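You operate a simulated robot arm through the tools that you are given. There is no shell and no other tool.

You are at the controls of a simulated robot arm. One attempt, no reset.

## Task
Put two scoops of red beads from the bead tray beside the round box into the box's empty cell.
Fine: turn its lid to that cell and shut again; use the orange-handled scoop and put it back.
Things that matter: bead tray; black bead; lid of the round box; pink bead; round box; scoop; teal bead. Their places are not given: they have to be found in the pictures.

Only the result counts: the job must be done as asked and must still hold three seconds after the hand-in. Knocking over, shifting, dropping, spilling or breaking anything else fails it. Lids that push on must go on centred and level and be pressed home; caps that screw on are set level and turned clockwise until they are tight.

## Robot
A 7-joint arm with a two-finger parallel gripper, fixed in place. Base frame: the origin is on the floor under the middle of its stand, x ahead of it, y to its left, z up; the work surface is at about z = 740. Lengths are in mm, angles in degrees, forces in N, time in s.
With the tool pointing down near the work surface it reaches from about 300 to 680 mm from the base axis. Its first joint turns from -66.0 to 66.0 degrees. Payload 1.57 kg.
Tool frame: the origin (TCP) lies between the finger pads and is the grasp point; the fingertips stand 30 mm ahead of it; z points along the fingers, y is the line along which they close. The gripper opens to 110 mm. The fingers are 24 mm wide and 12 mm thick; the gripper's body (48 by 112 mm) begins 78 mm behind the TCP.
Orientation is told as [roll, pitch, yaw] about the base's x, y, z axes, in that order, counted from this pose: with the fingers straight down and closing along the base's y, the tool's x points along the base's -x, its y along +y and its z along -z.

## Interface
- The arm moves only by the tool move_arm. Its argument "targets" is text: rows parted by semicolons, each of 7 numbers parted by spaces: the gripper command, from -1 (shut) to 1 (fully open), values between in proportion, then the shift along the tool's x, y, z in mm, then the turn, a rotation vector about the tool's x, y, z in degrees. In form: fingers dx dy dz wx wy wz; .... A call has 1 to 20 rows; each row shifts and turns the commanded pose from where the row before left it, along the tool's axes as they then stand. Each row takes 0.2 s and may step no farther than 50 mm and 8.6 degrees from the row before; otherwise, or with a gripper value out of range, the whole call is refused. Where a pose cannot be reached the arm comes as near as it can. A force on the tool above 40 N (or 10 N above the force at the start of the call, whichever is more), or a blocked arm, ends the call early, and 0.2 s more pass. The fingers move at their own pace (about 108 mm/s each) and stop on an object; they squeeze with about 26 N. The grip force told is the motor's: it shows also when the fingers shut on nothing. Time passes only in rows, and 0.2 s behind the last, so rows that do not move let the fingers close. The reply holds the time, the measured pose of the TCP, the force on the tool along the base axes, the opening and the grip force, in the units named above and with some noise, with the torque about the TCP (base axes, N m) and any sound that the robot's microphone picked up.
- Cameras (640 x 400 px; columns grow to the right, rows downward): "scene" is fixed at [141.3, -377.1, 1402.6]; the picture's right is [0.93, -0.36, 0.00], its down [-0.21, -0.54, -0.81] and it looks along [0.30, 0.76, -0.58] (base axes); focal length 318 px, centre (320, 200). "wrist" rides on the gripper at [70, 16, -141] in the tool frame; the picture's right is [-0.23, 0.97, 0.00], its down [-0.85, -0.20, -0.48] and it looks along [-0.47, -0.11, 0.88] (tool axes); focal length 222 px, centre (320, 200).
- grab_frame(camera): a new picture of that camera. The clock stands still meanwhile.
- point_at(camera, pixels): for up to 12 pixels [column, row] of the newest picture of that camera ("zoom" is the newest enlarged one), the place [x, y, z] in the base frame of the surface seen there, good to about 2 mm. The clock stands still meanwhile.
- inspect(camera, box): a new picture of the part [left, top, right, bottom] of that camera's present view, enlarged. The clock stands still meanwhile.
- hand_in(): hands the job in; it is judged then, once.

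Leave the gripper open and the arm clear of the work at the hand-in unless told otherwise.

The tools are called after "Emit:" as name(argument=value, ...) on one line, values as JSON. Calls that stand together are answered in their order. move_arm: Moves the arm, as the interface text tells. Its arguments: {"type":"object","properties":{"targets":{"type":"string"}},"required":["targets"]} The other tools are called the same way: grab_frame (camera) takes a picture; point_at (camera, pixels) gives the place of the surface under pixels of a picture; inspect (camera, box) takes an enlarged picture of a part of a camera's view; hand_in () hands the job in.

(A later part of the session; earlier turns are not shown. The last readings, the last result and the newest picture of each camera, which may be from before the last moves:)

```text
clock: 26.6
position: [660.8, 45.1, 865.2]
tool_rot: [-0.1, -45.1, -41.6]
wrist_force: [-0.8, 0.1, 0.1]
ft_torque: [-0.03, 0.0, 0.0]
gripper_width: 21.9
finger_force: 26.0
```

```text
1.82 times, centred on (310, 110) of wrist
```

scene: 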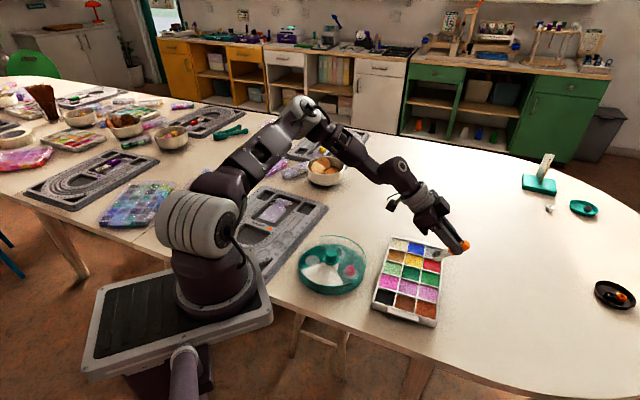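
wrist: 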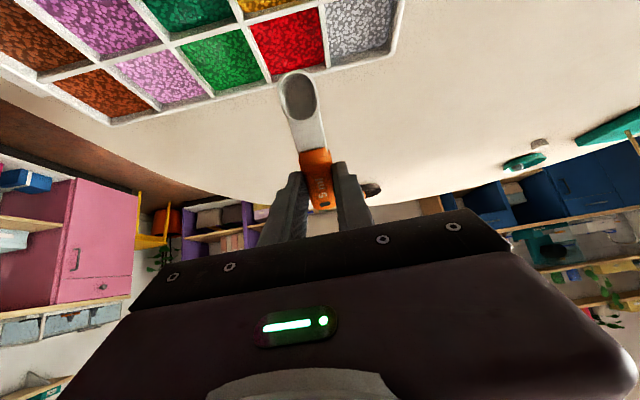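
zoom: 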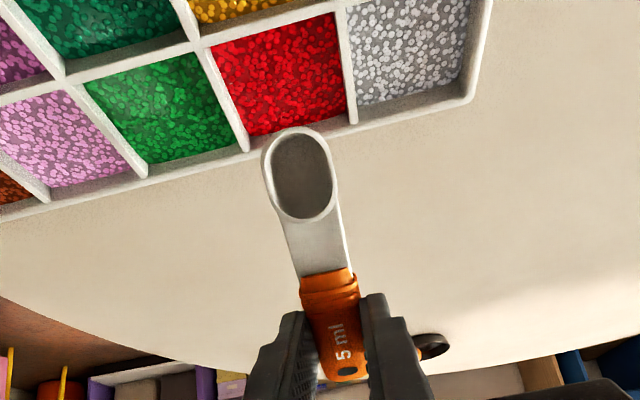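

I measure the bowl's rim positions from the wrist zoom to confirm where it would go.

Emit:
point_at(camera="zoom", pixels=[[292, 132], [306, 217], [267, 172], [333, 180], [300, 180], [315, 250], [245, 148], [352, 122], [205, 45], [335, 10], [280, 80], [300, 30]])

```text
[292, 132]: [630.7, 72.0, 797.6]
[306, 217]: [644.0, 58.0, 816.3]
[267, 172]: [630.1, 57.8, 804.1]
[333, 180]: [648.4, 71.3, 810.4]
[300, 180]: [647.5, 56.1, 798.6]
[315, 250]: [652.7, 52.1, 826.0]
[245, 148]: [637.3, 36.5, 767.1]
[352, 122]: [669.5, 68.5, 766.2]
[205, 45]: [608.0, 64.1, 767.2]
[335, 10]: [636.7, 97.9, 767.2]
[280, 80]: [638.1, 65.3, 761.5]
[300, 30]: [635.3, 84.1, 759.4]
```

The bowl centre is at ≈(638.5,65,807), almost exactly above the cell centre. I descend straight down 44 mm in steps at the 45° tilt, so that the tip enters the beads, and watch the force.

Emit:
move_arm(targets="-1 10.6 0 10.6 0 0 0; -1 8.5 0 8.5 0 0 0; -1 6.4 0 6.4 0 0 0; -1 0 0 0 0 0 0")

Emit:
inspect(camera="scene", box=[400, 220, 480, 280])

```text
clock: 27.6
position: [662.5, 44.0, 829.6]
tool_rot: [0.0, -45.0, -41.6]
wrist_force: [0.2, 0.0, -1.1]
ft_torque: [0.02, -0.01, -0.01]
gripper_width: 22.1
finger_force: 26.1
```

```text
6.67 times, centred on (440, 250) of scene
```

zoom: 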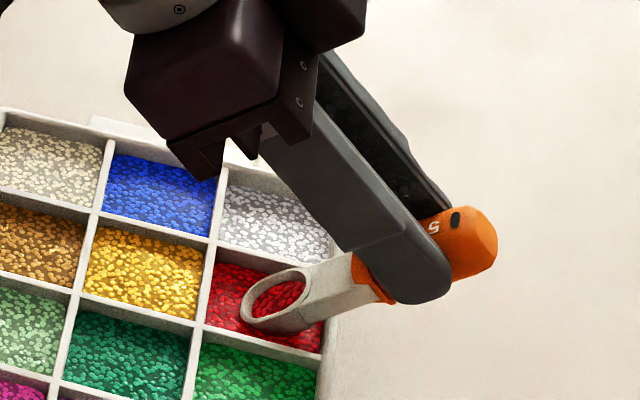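

Red beads already show in the bowl. I look closely through the wrist camera before going deeper.

Emit:
inspect(camera="wrist", box=[260, 40, 360, 140])

Emit:
inspect(camera="scene", box=[420, 245, 450, 275])

```text
4.00 times, centred on (310, 90) of wrist
```

zoom: 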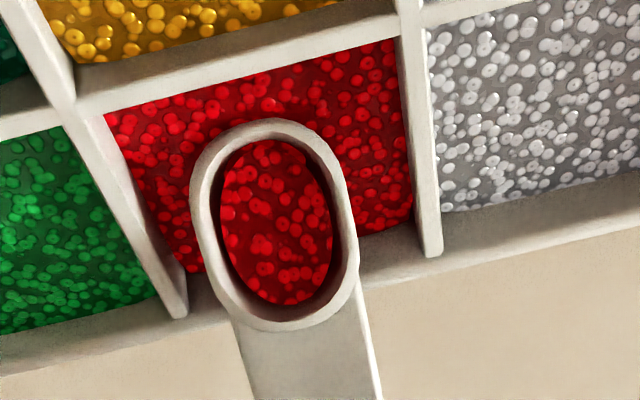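

```text
13.33 times, centred on (435, 260) of scene
```

zoom: 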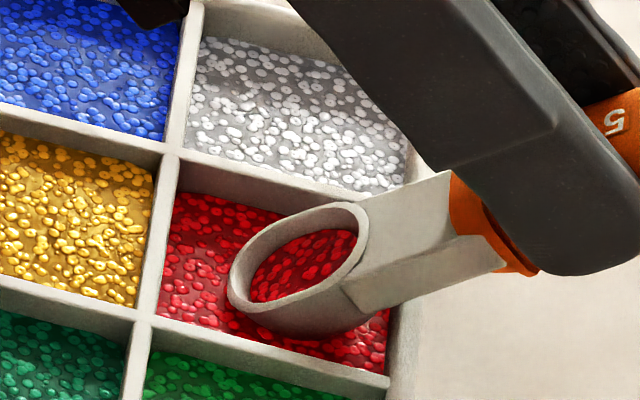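

The fill shows as a surface inside the bowl. I measure how deep it lies below the rim.

Emit:
point_at(camera="zoom", pixels=[[300, 265], [275, 285], [330, 245], [255, 290], [345, 235], [237, 275], [362, 212], [300, 210], [300, 320]])

```text
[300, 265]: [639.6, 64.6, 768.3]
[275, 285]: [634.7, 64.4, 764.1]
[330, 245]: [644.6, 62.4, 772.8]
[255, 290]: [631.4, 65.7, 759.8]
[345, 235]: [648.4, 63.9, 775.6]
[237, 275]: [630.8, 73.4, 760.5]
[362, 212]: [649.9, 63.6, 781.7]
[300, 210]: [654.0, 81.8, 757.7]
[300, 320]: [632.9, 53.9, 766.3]
```

The fill lies ~3 mm below the rim, so it isn't full yet. I go 8 mm deeper (bowl centre z≈763).

Emit:
move_arm(targets="-1 2.8 0 2.8 0 0 0; -1 2.8 0 2.8 0 0 0; -1 0 0 0 0 0 0")

Emit:
inspect(camera="scene", box=[420, 245, 450, 275])

Emit:
inspect(camera="wrist", box=[260, 40, 360, 140])

```text
clock: 28.4
position: [662.3, 45.6, 821.9]
tool_rot: [0.1, -45.2, -41.6]
wrist_force: [0.4, -0.6, 11.9]
ft_torque: [0.21, 0.25, 0.0]
gripper_width: 21.8
finger_force: 26.1
```

```text
13.33 times, centred on (435, 260) of scene
```

zoom: 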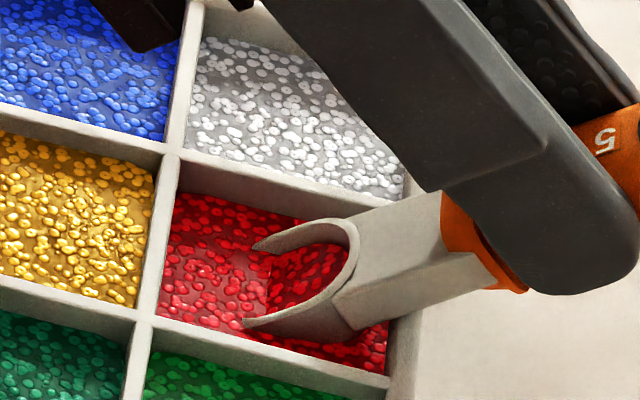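

```text
4.00 times, centred on (310, 90) of wrist
```

zoom: 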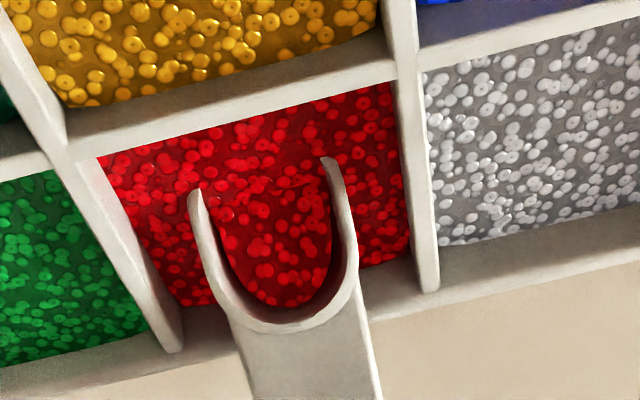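

The bead resistance is ~12 N at the bowl. Before levelling I want the neck's underside clearance over the outer wall: I re-zoom the scene there and measure.

Emit:
inspect(camera="scene", box=[425, 250, 455, 280])

```text
13.33 times, centred on (440, 265) of scene
```

zoom: 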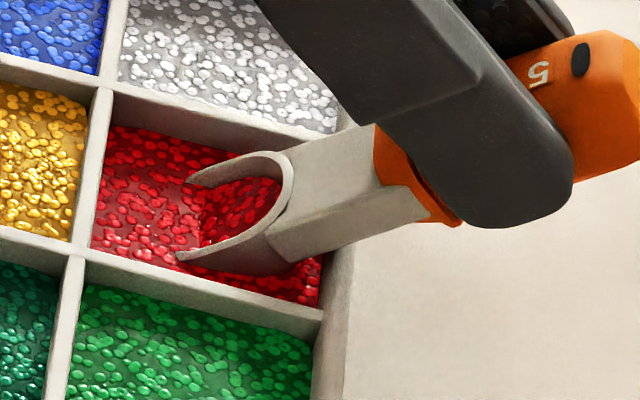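

Emit:
point_at(camera="zoom", pixels=[[300, 225], [345, 205], [330, 243], [370, 233], [400, 222], [420, 214], [365, 175], [320, 253], [345, 250], [322, 280], [335, 260], [420, 222]])

```text
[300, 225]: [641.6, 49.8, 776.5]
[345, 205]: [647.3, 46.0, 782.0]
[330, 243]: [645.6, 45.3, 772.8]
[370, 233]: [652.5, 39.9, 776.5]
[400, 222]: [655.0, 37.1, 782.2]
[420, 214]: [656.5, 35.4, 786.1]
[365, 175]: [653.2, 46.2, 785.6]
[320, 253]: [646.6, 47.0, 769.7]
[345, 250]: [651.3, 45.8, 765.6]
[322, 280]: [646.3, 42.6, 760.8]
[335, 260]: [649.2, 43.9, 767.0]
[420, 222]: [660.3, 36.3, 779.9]
```

The neck's underside lies ~9 mm below the rim plane, leaving ~1–2 mm above the outer wall. Now I level the scoop in steps (45°→15°), easing forward and upward so that the neck clears the wall.

Emit:
move_arm(targets="-1 -1.13 0 4.95 0 7.5 0; -1 -1.34 0 5.32 0 7.5 0; -1 -2.94 0 4.81 0 7.5 0; -1 -3.80 0 4.28 0 7.5 0; -1 0 0 0 0 0 0")

Emit:
inspect(camera="scene", box=[420, 245, 460, 285])

Emit:
inspect(camera="wrist", box=[260, 40, 360, 140])

```text
clock: 29.6
position: [675.5, 33.9, 808.9]
tool_rot: [0.0, -14.9, -41.5]
wrist_force: [0.3, -0.4, 0.1]
ft_torque: [-0.01, -0.01, -0.04]
gripper_width: 22.1
finger_force: 26.7
```

```text
10.00 times, centred on (440, 265) of scene
```

zoom: 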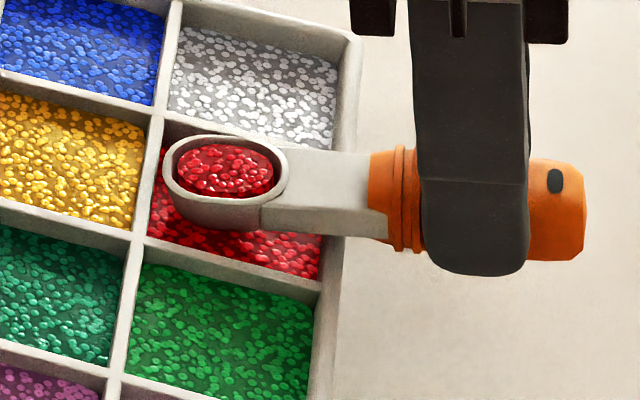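

```text
4.00 times, centred on (310, 90) of wrist
```

zoom: 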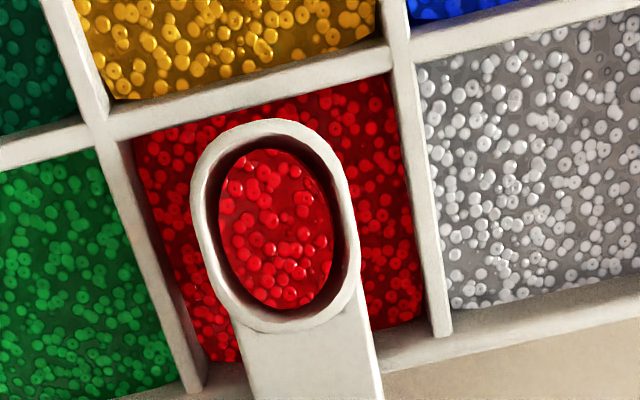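

The bowl is loaded with red beads and no force remains. I measure the fill level against the rim again.

Emit:
point_at(camera="zoom", pixels=[[275, 225], [275, 180], [285, 270], [245, 230], [310, 220], [270, 130], [290, 318], [200, 215], [347, 220], [295, 380]])

```text
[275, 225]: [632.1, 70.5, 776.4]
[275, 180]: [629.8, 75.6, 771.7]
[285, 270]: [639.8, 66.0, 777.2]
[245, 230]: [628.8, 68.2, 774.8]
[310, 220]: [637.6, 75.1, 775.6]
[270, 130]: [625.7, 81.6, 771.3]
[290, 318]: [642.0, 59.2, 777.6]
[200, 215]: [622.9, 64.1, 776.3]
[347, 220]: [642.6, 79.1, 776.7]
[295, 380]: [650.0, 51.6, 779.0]
```

The fill is now about level with the rim — a full scoop. I lift straight up, level the scoop out and rise further.

Emit:
move_arm(targets="-1 -2 0 -7.5 0 0 0; -1 -2 0 -7.5 0 0 0; -1 0 0 0 0 5 0; -1 0 0 0 0 5 0; -1 0 0 0 0 5 0; -1 0 0 -15 0 0 0; -1 0 0 -15 0 0 0; -1 0 0 0 0 0 0")

Emit:
inspect(camera="wrist", box=[240, 20, 400, 180])

Emit:
inspect(camera="scene", box=[395, 210, 475, 290])

```text
clock: 31.4
position: [674.3, 33.2, 855.8]
tool_rot: [0.0, 0.0, -41.6]
wrist_force: [-0.1, 0.6, -1.3]
ft_torque: [0.03, 0.03, 0.03]
gripper_width: 21.9
finger_force: 26.1
```

```text
2.50 times, centred on (320, 100) of wrist
```

zoom: 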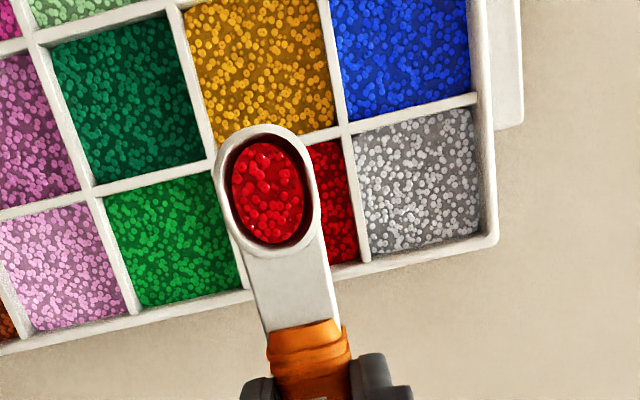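

```text
5.00 times, centred on (435, 250) of scene
```

zoom: 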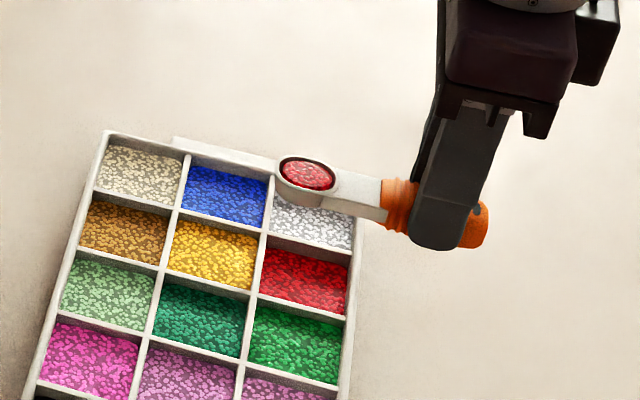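

The bowl is full and nothing spilled. I carry it level, with gentle steps, to above the open cell of the box (bowl centre near (356,211), z≈836).

Emit:
move_arm(targets="-1 15 -4 0 0 0 0; -1 28 -7.7 0 0 0 0; -1 28 -7.7 0 0 0 0; -1 28 -7.7 0 0 0 0; -1 28 -7.7 0 0 0 0; -1 28 -7.7 0 0 0 0; -1 28 -7.7 0 0 0 0; -1 28 -7.7 0 0 0 0; -1 28 -7.7 0 0 0 0; -1 28 -7.7 0 0 0 0; -1 20 -5.5 0 0 0 0; -1 7 -1.8 0 0 0 0; -1 0 0 0 0 0 0")

Emit:
grab_frame(camera="scene")

Emit:
inspect(camera="wrist", box=[200, 0, 440, 240])

```text
clock: 34.2
position: [401.7, 169.0, 854.1]
tool_rot: [0.0, 0.0, -41.7]
wrist_force: [0.2, -0.5, -0.2]
ft_torque: [0.01, 0.03, -0.02]
gripper_width: 22.1
finger_force: 25.8
```

```text
taken
```

scene: 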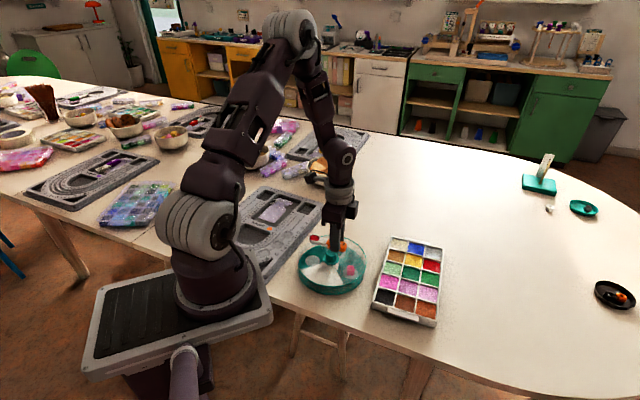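

```text
1.67 times, centred on (320, 120) of wrist
```

zoom: 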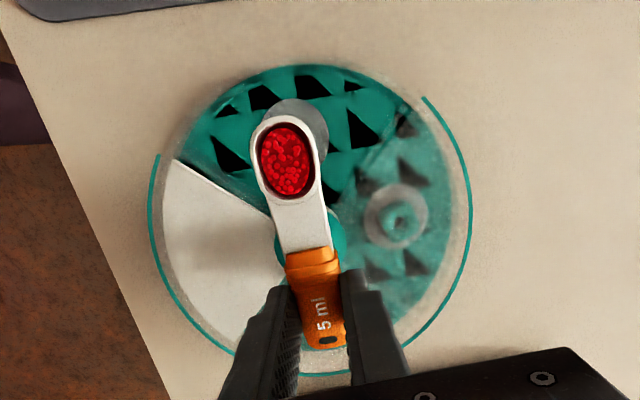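

The full bowl is over the open cell. I lower 18 mm and tilt the nose down gradually to 45°, keeping the lip over the middle of the cell and lowering it toward the opening.

Emit:
move_arm(targets="-1 0 0 9 0 0 0; -1 0 0 9 0 0 0; -1 3.15 0 -4.05 0 -7.5 0; -1 3.78 0 -3.07 0 -7.5 0; -1 4.46 0 -3.26 0 -7.5 0; -1 5.04 0 -3.39 0 -7.5 0; -1 0 0 0 0 0 0")

Emit:
inspect(camera="scene", box=[280, 200, 380, 300])

Emit:
inspect(camera="wrist", box=[220, 0, 420, 200])

```text
clock: 35.8
position: [417.4, 162.3, 861.2]
tool_rot: [-2.4, -18.5, -41.8]
wrist_force: [-0.3, 0.3, 0.3]
ft_torque: [-0.01, 0.0, 0.0]
gripper_width: 21.6
finger_force: 25.9
out of reach, approached as far as the arm can: row 4, 5, 6
```

```text
4.00 times, centred on (330, 250) of scene
```

zoom: 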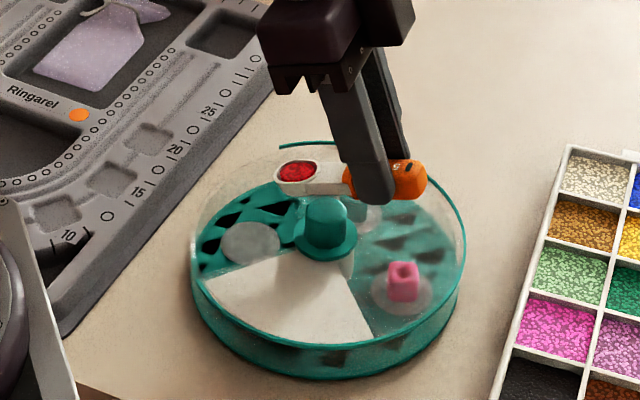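

```text
2.00 times, centred on (320, 100) of wrist
```

zoom: 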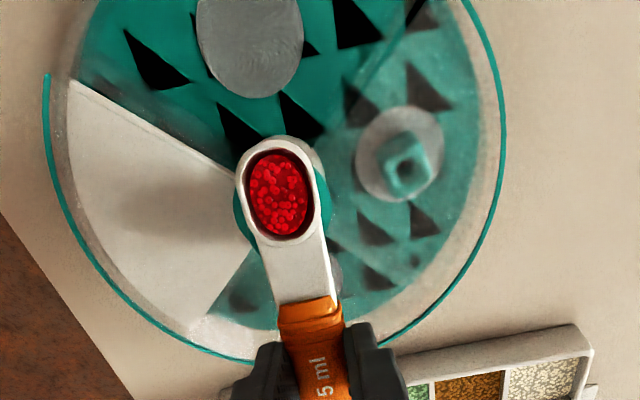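

The arm can't lean that way here (rows 4–6 out of reach; it stopped at ~18.5° tilt). Nothing was poured. I'll undo this tilt step by step and check the pose.

Emit:
move_arm(targets="-1 0 0 0 0 7.5 0; -1 -5.04 0 3.39 0 7.5 0")

```text
clock: 36.4
position: [419.5, 159.0, 858.9]
tool_rot: [-2.2, -3.5, -42.3]
wrist_force: [0.4, -0.8, 0.6]
ft_torque: [0.01, -0.02, -0.01]
gripper_width: 21.8
finger_force: 26.1
```

The commanded pose follows the reached one; it's now nearly level. I level it fully and go up a bit.

Emit:
move_arm(targets="-1 0 0 0 -2.2 3.5 -0.7; -1 0 0 0 0 0 0; -1 0 0 0 0 0 0")

Emit:
inspect(camera="wrist", box=[200, 0, 440, 240])

```text
clock: 37.2
position: [421.7, 158.9, 857.5]
tool_rot: [0.0, -0.1, -41.6]
wrist_force: [-0.1, 1.2, -0.5]
ft_torque: [0.0, 0.0, 0.02]
gripper_width: 21.8
finger_force: 25.8
```

```text
1.67 times, centred on (320, 120) of wrist
```

zoom: 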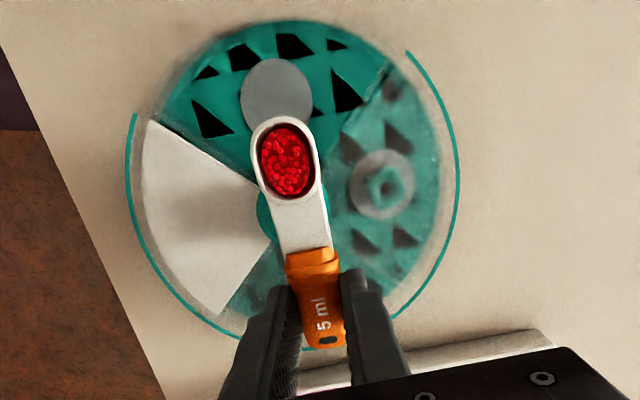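

Level again at (421,159,858), beads still in the bowl. New plan: pour by rolling the scoop sideways with the arm leaning outward (easier for this arm). First I yaw to heading 95° so that the fingers pass beside the knob, staying level and high.

Emit:
move_arm(targets="-1 0 0 0 0 0 7.23; -1 0 0 0 0 0 7.23; -1 0 0 0 0 0 7.23; -1 0 0 0 0 0 7.23; -1 0 0 0 0 0 7.23; -1 0 0 0 0 0 7.23; -1 0 0 0 0 0 0")

```text
clock: 38.8
position: [420.9, 159.8, 858.6]
tool_rot: [0.0, -0.1, -85.1]
wrist_force: [-0.8, -1.1, -0.5]
ft_torque: [-0.01, 0.02, -0.01]
gripper_width: 21.8
finger_force: 25.6
```

Yaw −85° is fine. I translate to place the bowl over the open cell (bowl centre ≈(352.5,207)), lowering to TCP z≈838.

Emit:
move_arm(targets="-1 -3.1 -21.2 0 0 0 0; -1 -3.1 -21.2 5 0 0 0; -1 -3.1 -21.1 10 0 0 0; -1 0 0 5 0 0 0; -1 0 0 0 0 0 0")

Emit:
inspect(camera="wrist", box=[180, 0, 460, 240])

Emit:
inspect(camera="scene", box=[280, 200, 380, 300])

```text
clock: 40.0
position: [357.6, 143.8, 838.4]
tool_rot: [0.1, 0.0, -85.0]
wrist_force: [-0.3, 0.6, 0.1]
ft_torque: [0.01, 0.0, -0.01]
gripper_width: 21.7
finger_force: 25.8
```

```text
1.67 times, centred on (320, 120) of wrist
```

zoom: 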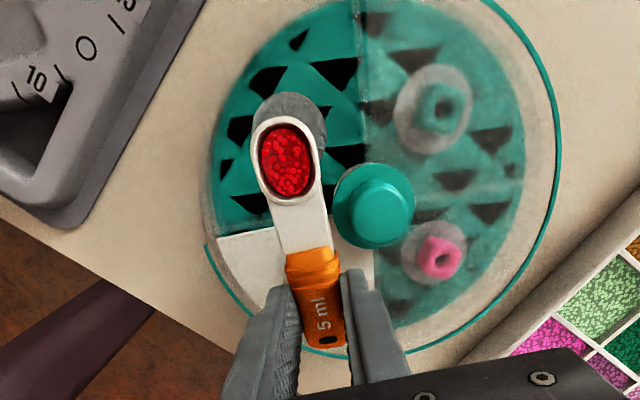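

```text
4.00 times, centred on (330, 250) of scene
```

zoom: 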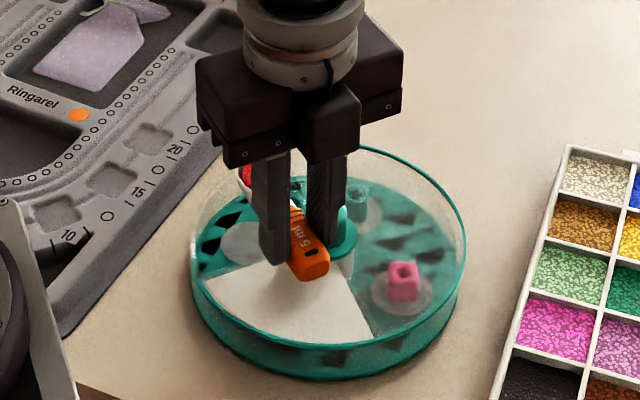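

The bowl is over the open cell, and the handle and fingers pass beside the knob. I roll toward the outward side in steps to 30° first, keeping the bowl centre fixed and lowering slightly, then check.

Emit:
move_arm(targets="-1 0 2.6 2.6 7.5 0 0; -1 0 2.95 2.64 7.5 0 0; -1 0 3.24 2.55 7.5 0 0; -1 0 3.59 2.52 7.5 0 0; -1 0 0 0 0 0 0")

Emit:
inspect(camera="wrist", box=[180, 0, 460, 240])

Emit:
inspect(camera="scene", box=[280, 200, 380, 300])

```text
clock: 41.2
position: [369.1, 145.1, 824.3]
tool_rot: [-30.0, 0.0, -85.1]
wrist_force: [-0.5, -0.1, -0.9]
ft_torque: [0.01, -0.01, -0.01]
gripper_width: 21.5
finger_force: 26.1
```

```text
1.67 times, centred on (320, 120) of wrist
```

zoom: 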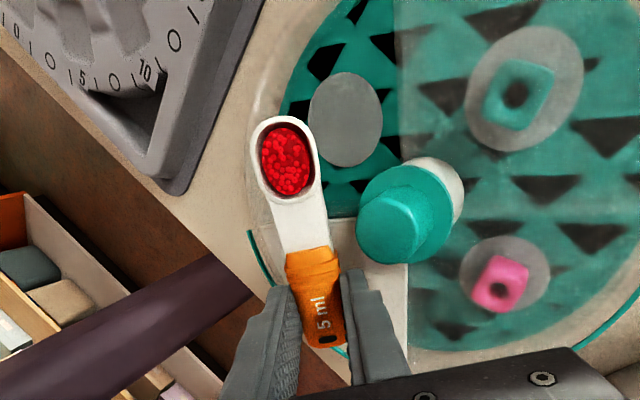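

```text
4.00 times, centred on (330, 250) of scene
```

zoom: 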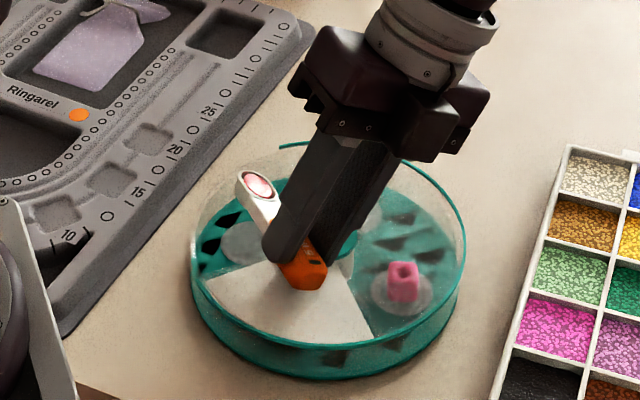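

30° roll reached without problems; the beads are still in. I check the bowl's real position.

Emit:
point_at(camera="zoom", pixels=[[257, 185], [240, 175], [275, 195], [265, 172], [250, 200], [240, 240]])

```text
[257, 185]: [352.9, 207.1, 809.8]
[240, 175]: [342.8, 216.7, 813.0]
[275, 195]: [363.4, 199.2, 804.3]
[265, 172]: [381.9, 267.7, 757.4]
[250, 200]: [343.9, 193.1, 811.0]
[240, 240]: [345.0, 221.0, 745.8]
```

The bowl is exactly at (353,207,810), over the cell. I continue rolling to 45°.

Emit:
move_arm(targets="-1 0 3.36 1.41 7.5 0 0; -1 0 3.21 1.06 7.5 0 0; -1 0 0 0 0 0 0")

Emit:
inspect(camera="wrist", box=[180, 0, 460, 240])

Emit:
inspect(camera="scene", box=[280, 200, 380, 300])

```text
clock: 42.0
position: [373.2, 144.7, 819.9]
tool_rot: [-45.1, 0.0, -85.1]
wrist_force: [0.6, 0.4, 0.4]
ft_torque: [0.01, 0.0, 0.0]
gripper_width: 21.7
finger_force: 25.9
```

```text
1.67 times, centred on (320, 120) of wrist
```

zoom: 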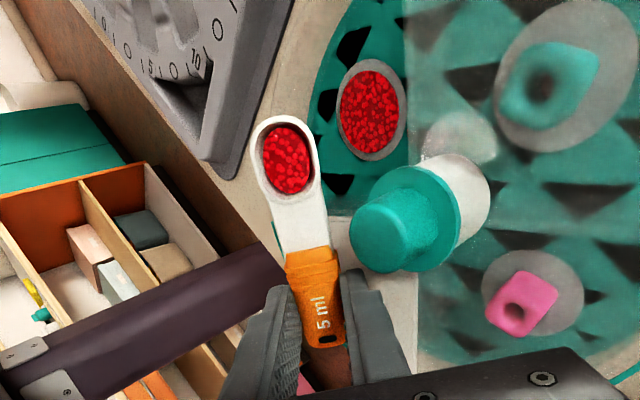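

```text
4.00 times, centred on (330, 250) of scene
```

zoom: 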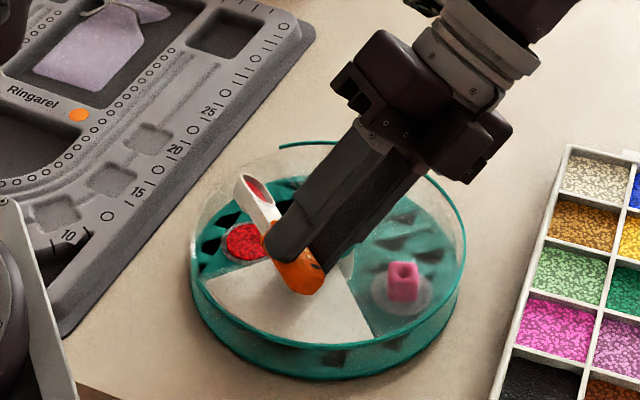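

Beads are pouring onto the cell's disc (now red). I continue to 60° and wait a moment.

Emit:
move_arm(targets="-1 0 2.6 0 7.5 0 0; -1 0 2.6 0.2 7.5 0 0; -1 0 0 0 0 0 0; -1 0 0 0 0 0 0")

Emit:
inspect(camera="wrist", box=[180, 0, 460, 240])

Emit:
inspect(camera="scene", box=[280, 200, 380, 300])

```text
clock: 43.0
position: [375.1, 146.1, 817.8]
tool_rot: [-60.1, -0.1, -85.0]
wrist_force: [-0.7, -0.6, 0.1]
ft_torque: [-0.02, 0.02, -0.02]
gripper_width: 21.8
finger_force: 26.0
```

```text
1.67 times, centred on (320, 120) of wrist
```

zoom: 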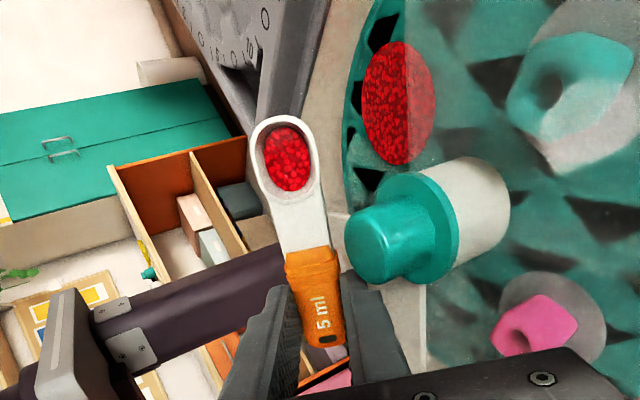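

```text
4.00 times, centred on (330, 250) of scene
```

zoom: 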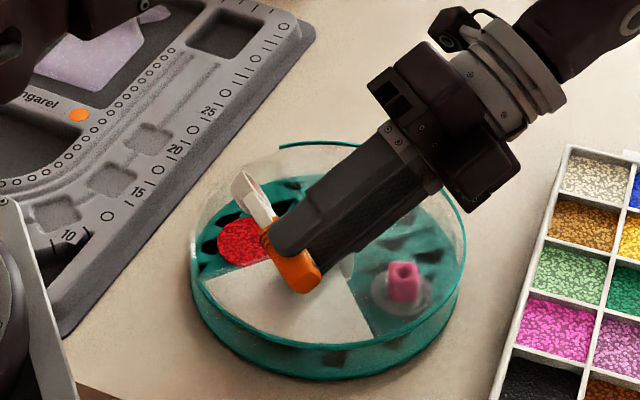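

The pile grows; some beads remain in the bowl. I roll on to 75° and wait.

Emit:
move_arm(targets="-1 0 0.6 -1.0 7.5 0 0; -1 0 0.3 -0.7 7.5 0 0; -1 0 0 0 0 0 0; -1 0 0 0 0 0 0")

Emit:
inspect(camera="wrist", box=[180, 0, 460, 240])

Emit:
inspect(camera="scene", box=[280, 200, 380, 300])

```text
clock: 44.0
position: [365.6, 155.7, 842.5]
tool_rot: [-75.0, 0.0, -85.2]
wrist_force: [-0.1, 0.5, 0.1]
ft_torque: [0.01, 0.02, -0.01]
gripper_width: 21.9
finger_force: 25.6
out of reach, approached as far as the arm can: row 2
```

```text
1.67 times, centred on (320, 120) of wrist
```

zoom: 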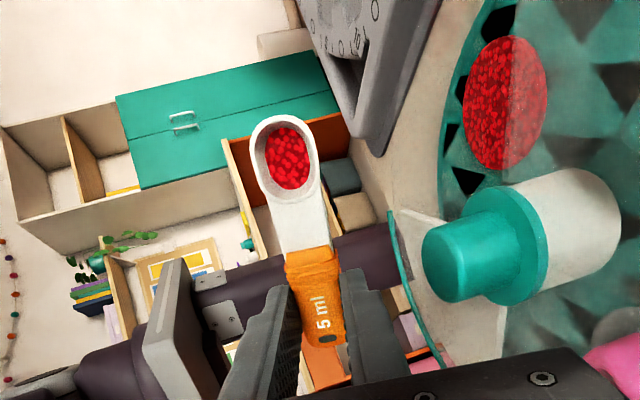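

```text
4.00 times, centred on (330, 250) of scene
```

zoom: 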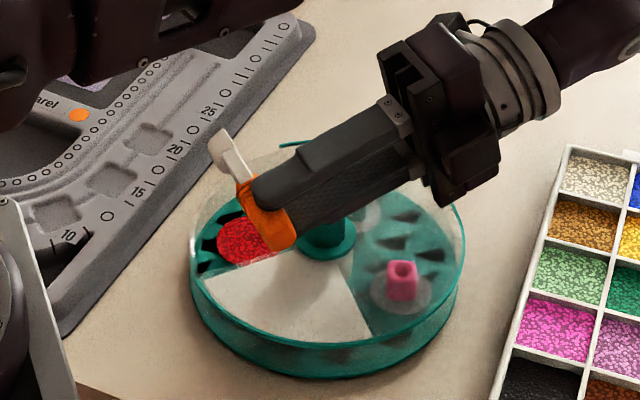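

At 75° the arm reached its limit and drifted a little (bowl now near (341,217,837), still over the cell). I zoom on the bowl to see what's left in it.

Emit:
inspect(camera="wrist", box=[270, 60, 340, 130])

```text
5.71 times, centred on (305, 95) of wrist
```

zoom: 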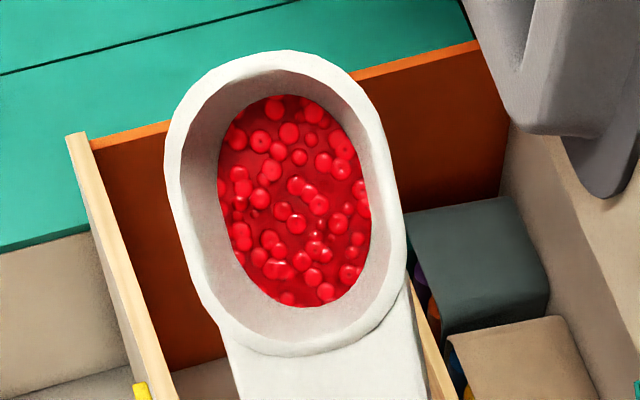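

The level has dropped but the bowl isn't empty. I hold this pose a while longer to see if it keeps pouring.

Emit:
move_arm(targets="-1 0 0 0 0 0 0; -1 0 0 0 0 0 0; -1 0 0 0 0 0 0; -1 0 0 0 0 0 0; -1 0 0 0 0 0 0")

Emit:
inspect(camera="wrist", box=[270, 60, 340, 130])

Emit:
inspect(camera="scene", box=[280, 200, 380, 300])

```text
clock: 45.2
position: [366.4, 156.0, 842.5]
tool_rot: [-75.0, 0.0, -85.0]
wrist_force: [0.2, -1.3, -0.2]
ft_torque: [-0.01, -0.03, -0.03]
gripper_width: 22.0
finger_force: 25.7
```

```text
5.71 times, centred on (305, 95) of wrist
```

zoom: 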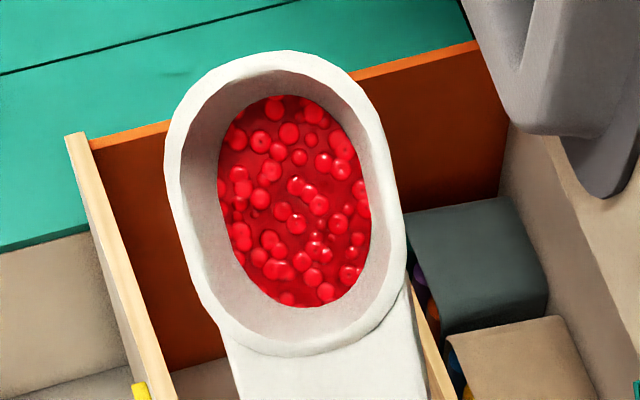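

```text
4.00 times, centred on (330, 250) of scene
```

zoom: 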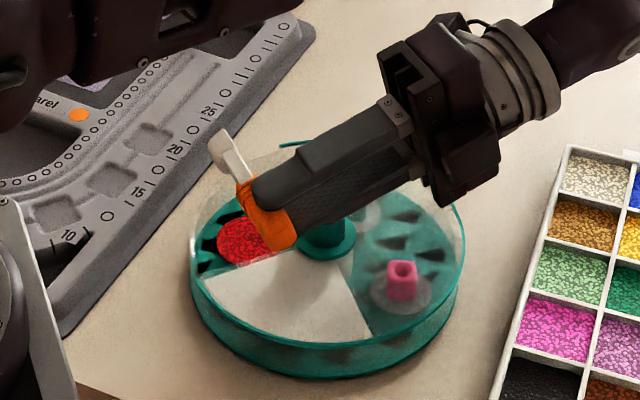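

Holding doesn't change it: what stays in the bowl depends on the tilt angle, so I need a steeper tilt. I look at the whole arm to see what limits it.

Emit:
grab_frame(camera="scene")

```text
taken
```

scene: 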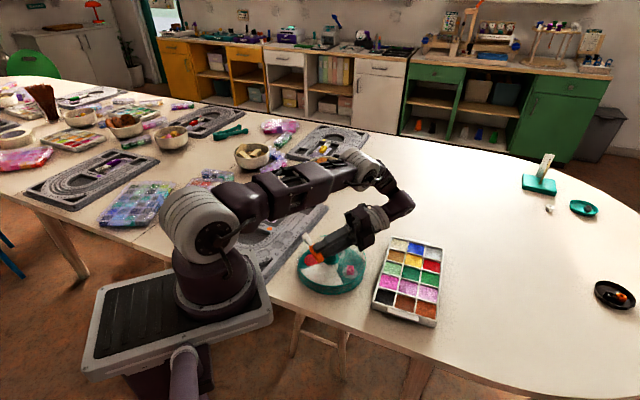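

I measure how much is left: fill surface versus rim in the wrist zoom.

Emit:
inspect(camera="wrist", box=[270, 60, 340, 130])

Emit:
point_at(camera="zoom", pixels=[[290, 190], [270, 140], [320, 260], [250, 220], [340, 190], [270, 70], [320, 335], [175, 180], [395, 210]])

```text
5.71 times, centred on (305, 95) of wrist
```

zoom: 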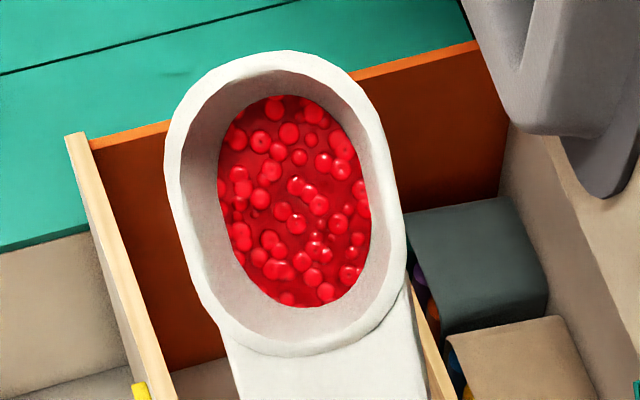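

```text
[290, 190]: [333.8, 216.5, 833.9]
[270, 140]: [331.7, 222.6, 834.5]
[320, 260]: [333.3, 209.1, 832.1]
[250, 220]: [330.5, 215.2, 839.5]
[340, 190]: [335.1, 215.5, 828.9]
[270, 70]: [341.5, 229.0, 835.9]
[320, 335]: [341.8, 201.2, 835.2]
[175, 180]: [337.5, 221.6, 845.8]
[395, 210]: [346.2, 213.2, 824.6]
```

About 30 % is left (surface ~8 mm below the rim). I try rolling further in small steps while rising a little, staying over the cell.

Emit:
move_arm(targets="-1 0 -4.8 -1.3 3 0 0; -1 0 -4.8 -1.1 3 0 0; -1 0 0 0 0 0 0")

```text
clock: 46.0
position: [366.2, 157.3, 854.6]
tool_rot: [-77.1, 0.1, -86.7]
wrist_force: [0.8, 0.7, -0.4]
ft_torque: [-0.03, 0.0, -0.02]
gripper_width: 21.7
finger_force: 26.0
out of reach, approached as far as the arm can: row 1, 2
```

The arm is at its wrist limit in this direction. I'll unroll to 60° (the remaining beads stay in), then swing the heading clockwise so that the arm leans more to the right, where it should be able to tilt further.

Emit:
move_arm(targets="-1 -3.2 3.6 -1.3 -5.7 0 0; -1 -3.2 3.6 -1.3 -5.7 0 0; -1 -3.2 3.6 -1.3 -5.7 0 0; -1 0 0 0 0 0 0; -1 0 0 0 0 0 0")

```text
clock: 47.2
position: [372.6, 147.6, 846.4]
tool_rot: [-60.8, 0.0, -85.2]
wrist_force: [0.1, 0.1, -0.3]
ft_torque: [0.01, 0.01, -0.01]
gripper_width: 21.8
finger_force: 26.0
```

As planned. Now I swing the heading clockwise by 22.5° about the bowl.

Emit:
move_arm(targets="-1 -1.73 -4.2 7.27 0 6.5 3.75; -1 -1.73 -4.2 7.27 0 6.5 3.75; -1 -1.73 -4.2 7.27 0 6.5 3.75; -1 0 0 0 0 0 0")

Emit:
inspect(camera="scene", box=[280, 200, 380, 300])

```text
clock: 48.2
position: [347.4, 142.3, 847.0]
tool_rot: [-60.8, -0.3, -107.7]
wrist_force: [-0.4, -0.3, 0.0]
ft_torque: [0.0, 0.01, -0.02]
gripper_width: 21.9
finger_force: 26.0
```

```text
4.00 times, centred on (330, 250) of scene
```

zoom: 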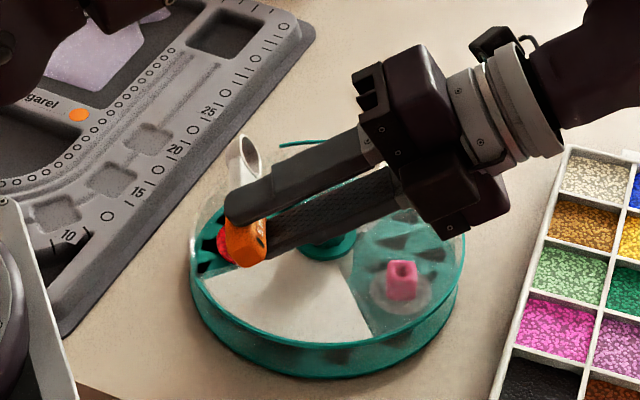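

Works fine. I swing another 22.5° clockwise (heading ~50°).

Emit:
move_arm(targets="-1 -1.73 -4.2 7.27 0 6.5 3.75; -1 -1.73 -4.2 7.27 0 6.5 3.75; -1 -1.73 -4.2 7.27 0 6.5 3.75; -1 0 0 0 0 0 0")

Emit:
inspect(camera="scene", box=[280, 200, 380, 300])

```text
clock: 49.2
position: [325.2, 148.8, 846.1]
tool_rot: [-60.5, -0.5, -130.2]
wrist_force: [0.5, 0.7, -0.4]
ft_torque: [-0.02, 0.01, 0.01]
gripper_width: 21.8
finger_force: 25.4
```

```text
4.00 times, centred on (330, 250) of scene
```

zoom: 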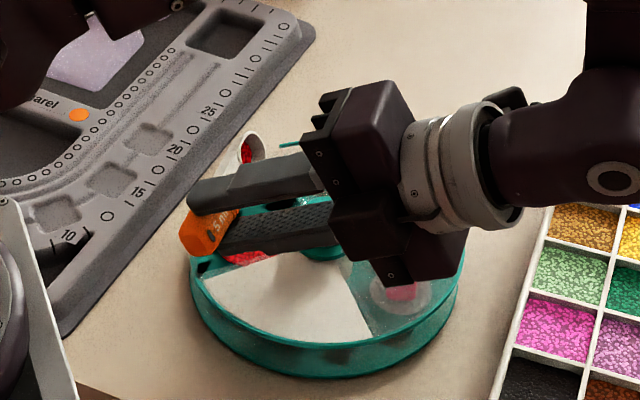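

The bowl is still at ≈(352,208,836) over the cell. I roll on from 60° in steps to ~75° and then ~90°.

Emit:
move_arm(targets="-1 0 1.34 -0.55 7.5 0 0; -1 0 1.24 -0.39 7.5 0 0; -1 0 1.15 -0.2 7.5 0 0; -1 0 0 0 0 0 0")

Emit:
inspect(camera="scene", box=[280, 200, 380, 300])

Emit:
grab_frame(camera="wrist")

```text
clock: 50.2
position: [324.8, 148.3, 842.4]
tool_rot: [-83.1, -0.6, -130.1]
wrist_force: [-0.8, 0.4, -0.3]
ft_torque: [-0.02, -0.01, -0.03]
gripper_width: 22.0
finger_force: 26.1
```

```text
4.00 times, centred on (330, 250) of scene
```

zoom: 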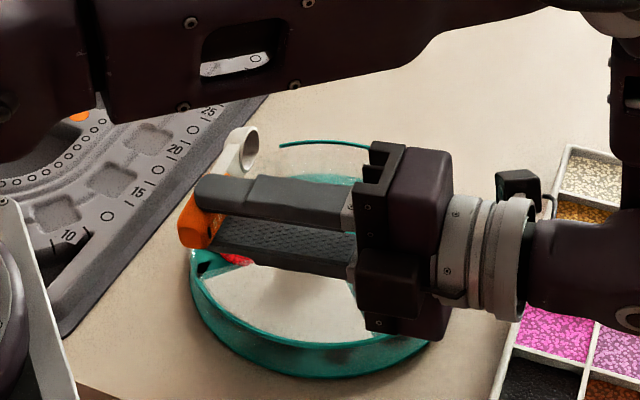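

```text
taken
```

wrist: 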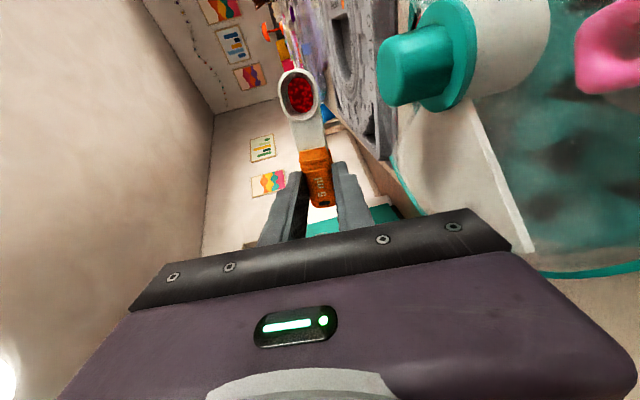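

83° reached with no problem; a few beads are still in the bowl. I roll to ~90° while rising 3 mm so that the gripper and wrist keep their clearance over the lid and tray.

Emit:
move_arm(targets="-1 0 -3 -0.5 4 0 0; -1 0 -2 0 4 0 0; -1 0 0 0 0 0 0; -1 0 0 0 0 0 0")

Emit:
inspect(camera="wrist", box=[260, 50, 340, 130])

Emit:
grab_frame(camera="scene")

```text
clock: 51.2
position: [325.3, 148.2, 848.0]
tool_rot: [-91.0, -0.6, -130.1]
wrist_force: [0.1, -0.4, -0.4]
ft_torque: [0.01, -0.02, 0.03]
gripper_width: 21.8
finger_force: 25.7
```

```text
5.00 times, centred on (300, 90) of wrist
```

zoom: 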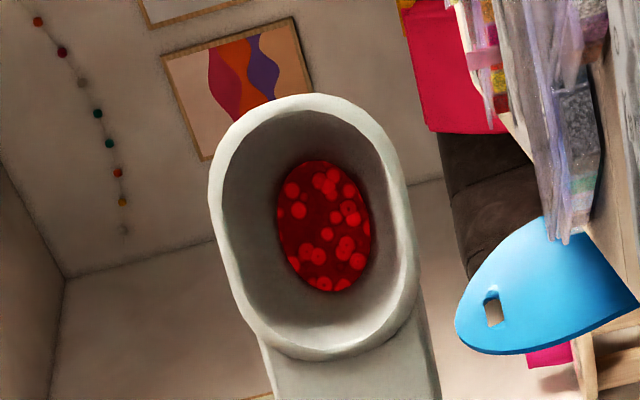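

```text
taken
```

scene: 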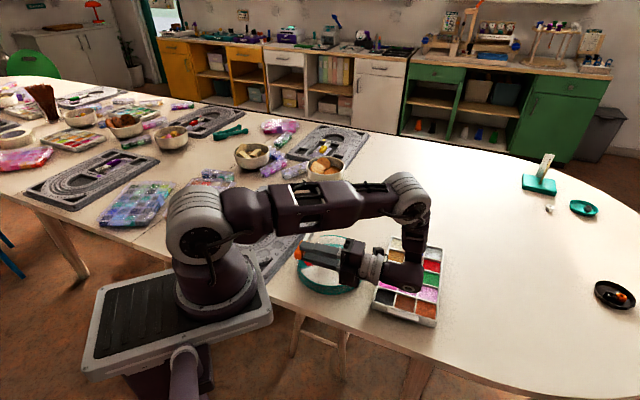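

Only a thin layer is left at 91°. Before tilting further I check how high the wrist housing is above the tray.

Emit:
point_at(camera="scene", pixels=[[405, 288], [395, 285], [415, 280], [380, 285], [350, 285], [405, 270], [425, 255]])

Emit:
inspect(camera="scene", box=[290, 215, 450, 330])

```text
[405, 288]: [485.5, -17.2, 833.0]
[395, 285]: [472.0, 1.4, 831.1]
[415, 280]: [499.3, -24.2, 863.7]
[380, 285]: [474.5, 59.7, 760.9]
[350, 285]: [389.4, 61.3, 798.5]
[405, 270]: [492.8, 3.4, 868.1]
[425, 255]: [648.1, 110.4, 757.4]
```

```text
3.48 times, centred on (370, 272) of scene
```

zoom: 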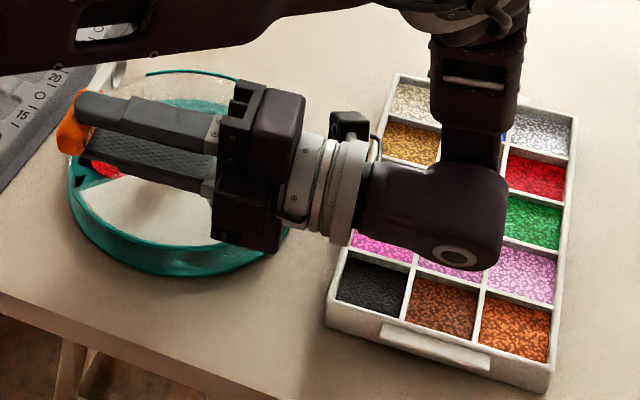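

There is ~35 mm of clearance over the tray. I roll another 8° while rising 16 mm to drop the last beads.

Emit:
move_arm(targets="-1 0 -8 0 4 0 0; -1 0 -8 0 4 0 0; -1 0 0 0 0 0 0; -1 0 0 0 0 0 0")

Emit:
inspect(camera="wrist", box=[260, 50, 340, 130])

Emit:
inspect(camera="scene", box=[280, 200, 380, 300])

```text
clock: 52.2
position: [325.3, 148.1, 865.1]
tool_rot: [-99.1, -0.6, -130.1]
wrist_force: [-0.1, -0.9, 0.3]
ft_torque: [-0.02, 0.0, -0.01]
gripper_width: 22.0
finger_force: 25.8
```

```text
5.00 times, centred on (300, 90) of wrist
```

zoom: 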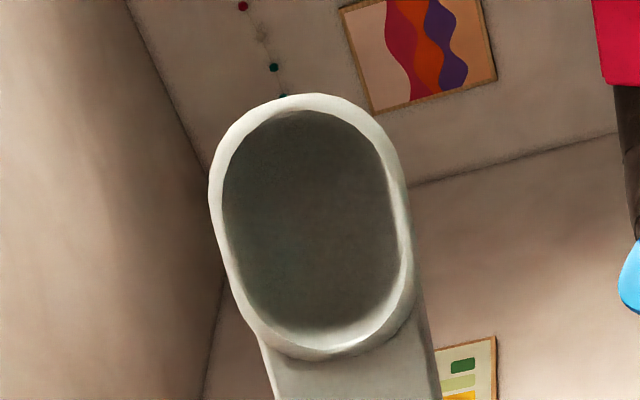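

```text
4.00 times, centred on (330, 250) of scene
```

zoom: 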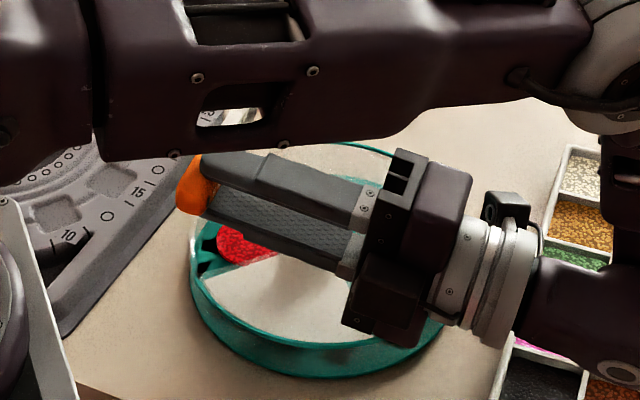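

The bowl is empty; all of the first scoop is in the cell. I now unroll to level in place (height is ample).

Emit:
move_arm(targets="-1 0 0 0 -8 0 0; -1 0 0 0 -8 0 0; -1 0 0 0 -8 0 0; -1 0 0 0 -8 0 0; -1 0 0 0 -8 0 0; -1 0 0 0 -8 0 0; -1 0 0 0 -8 0 0; -1 0 0 0 -8 0 0; -1 0 0 0 -8 0 0; -1 0 0 0 -8 0 0; -1 0 0 0 -8 0 0; -1 0 0 0 -8 0 0; -1 0 0 0 -3 0.6 0; -1 0 0 0 0 0 0")

Emit:
inspect(camera="wrist", box=[180, 0, 460, 240])

Emit:
inspect(camera="scene", box=[280, 200, 380, 300])

```text
clock: 55.2
position: [325.8, 147.7, 865.9]
tool_rot: [0.1, 0.0, -130.1]
wrist_force: [0.0, -0.6, -1.1]
ft_torque: [0.0, 0.01, -0.01]
gripper_width: 21.7
finger_force: 26.0
```

```text
1.67 times, centred on (320, 120) of wrist
```

zoom: 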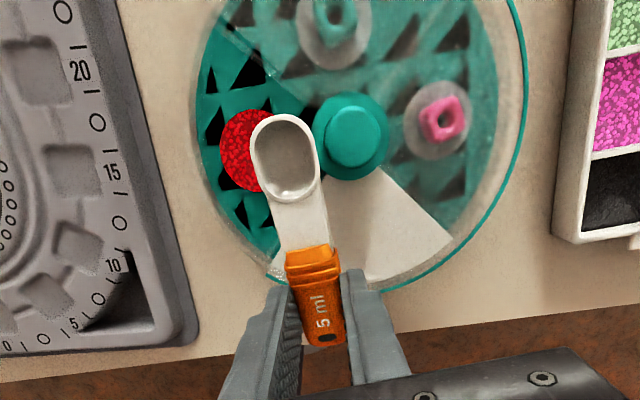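

```text
4.00 times, centred on (330, 250) of scene
```

zoom: 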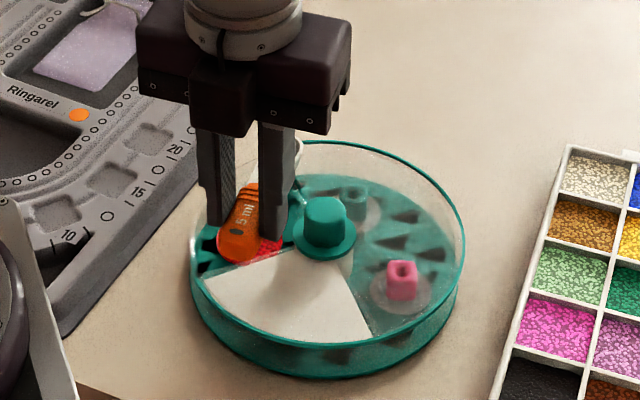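

The red pile lies in the cell and nothing spilled. For the second scoop I rotate back to yaw −41.6° in place.

Emit:
move_arm(targets="-1 0 0 0 0 0 -8.05; -1 0 0 0 0 0 -8.05; -1 0 0 0 0 0 -8.05; -1 0 0 0 0 0 -8.05; -1 0 0 0 0 0 -8.05; -1 0 0 0 0 0 -8.05; -1 0 0 0 0 0 -8.05; -1 0 0 0 0 0 -8.05; -1 0 0 0 0 0 -8.05; -1 0 0 0 0 0 -8.05; -1 0 0 0 0 0 -8.0; -1 0 0 0 0 0 0")

```text
clock: 57.8
position: [326.4, 148.3, 865.4]
tool_rot: [0.1, 0.1, -41.5]
wrist_force: [-0.2, -0.5, 0.1]
ft_torque: [0.0, -0.01, 0.0]
gripper_width: 21.9
finger_force: 26.1
```

Now I travel to above the red cell, level and high.

Emit:
move_arm(targets="-1 -35.5 16.3 0 0 0 0; -1 -35.5 16.3 0 0 0 0; -1 -35.5 16.3 0 0 0 0; -1 -35.5 16.3 0 0 0 0; -1 -35.5 16.3 0 0 0 0; -1 -35.5 16.3 0 0 0 0; -1 -35.5 16.3 0 0 0 0; -1 -35.5 16.3 0 0 0 0; -1 -35.2 16.3 0 0 0 0; -1 0 0 0 0 0 0")

```text
clock: 60.0
position: [662.3, 47.5, 862.7]
tool_rot: [-0.1, 0.1, -41.6]
wrist_force: [1.1, 0.0, -0.3]
ft_torque: [0.0, 0.04, -0.02]
gripper_width: 21.6
finger_force: 26.2
```

At (662,47). I tilt the nose down 45° as before and check the bowl's position over the red cell.

Emit:
move_arm(targets="-1 0 0 0 0 -7.5 0; -1 0 0 0 0 -7.5 0; -1 0 0 0 0 -7.5 0; -1 0 0 0 0 -7.5 0; -1 0 0 0 0 -7.5 0; -1 0 0 0 0 -7.5 0; -1 0 0 0 0 0 0")

Emit:
inspect(camera="wrist", box=[210, 0, 410, 220])

Emit:
point_at(camera="zoom", pixels=[[292, 132], [306, 217], [267, 172], [333, 180], [315, 250], [245, 148], [352, 122], [205, 45], [335, 10], [280, 80], [300, 30]])

```text
clock: 61.6
position: [661.2, 46.0, 864.7]
tool_rot: [0.1, -45.0, -41.7]
wrist_force: [-0.5, 0.7, 0.1]
ft_torque: [0.01, 0.02, -0.01]
gripper_width: 21.7
finger_force: 26.1
```

```text
1.82 times, centred on (310, 110) of wrist
```

zoom: 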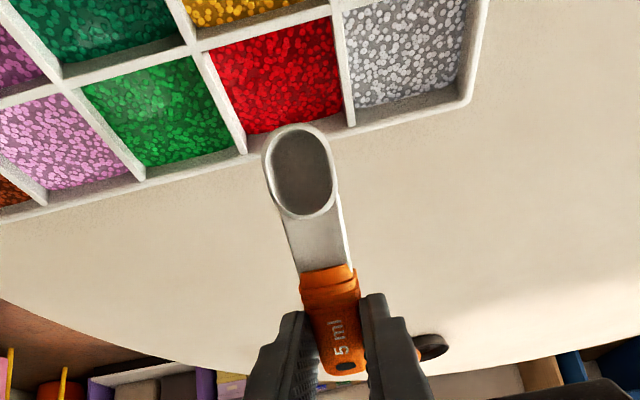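

```text
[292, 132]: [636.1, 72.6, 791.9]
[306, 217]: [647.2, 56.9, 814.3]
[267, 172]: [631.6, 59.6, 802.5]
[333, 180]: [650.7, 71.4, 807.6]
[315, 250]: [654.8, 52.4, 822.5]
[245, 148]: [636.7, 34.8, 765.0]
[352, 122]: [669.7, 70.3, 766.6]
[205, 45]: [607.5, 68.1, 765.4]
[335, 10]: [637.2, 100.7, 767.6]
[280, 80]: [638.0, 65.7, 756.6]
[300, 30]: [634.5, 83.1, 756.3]
```

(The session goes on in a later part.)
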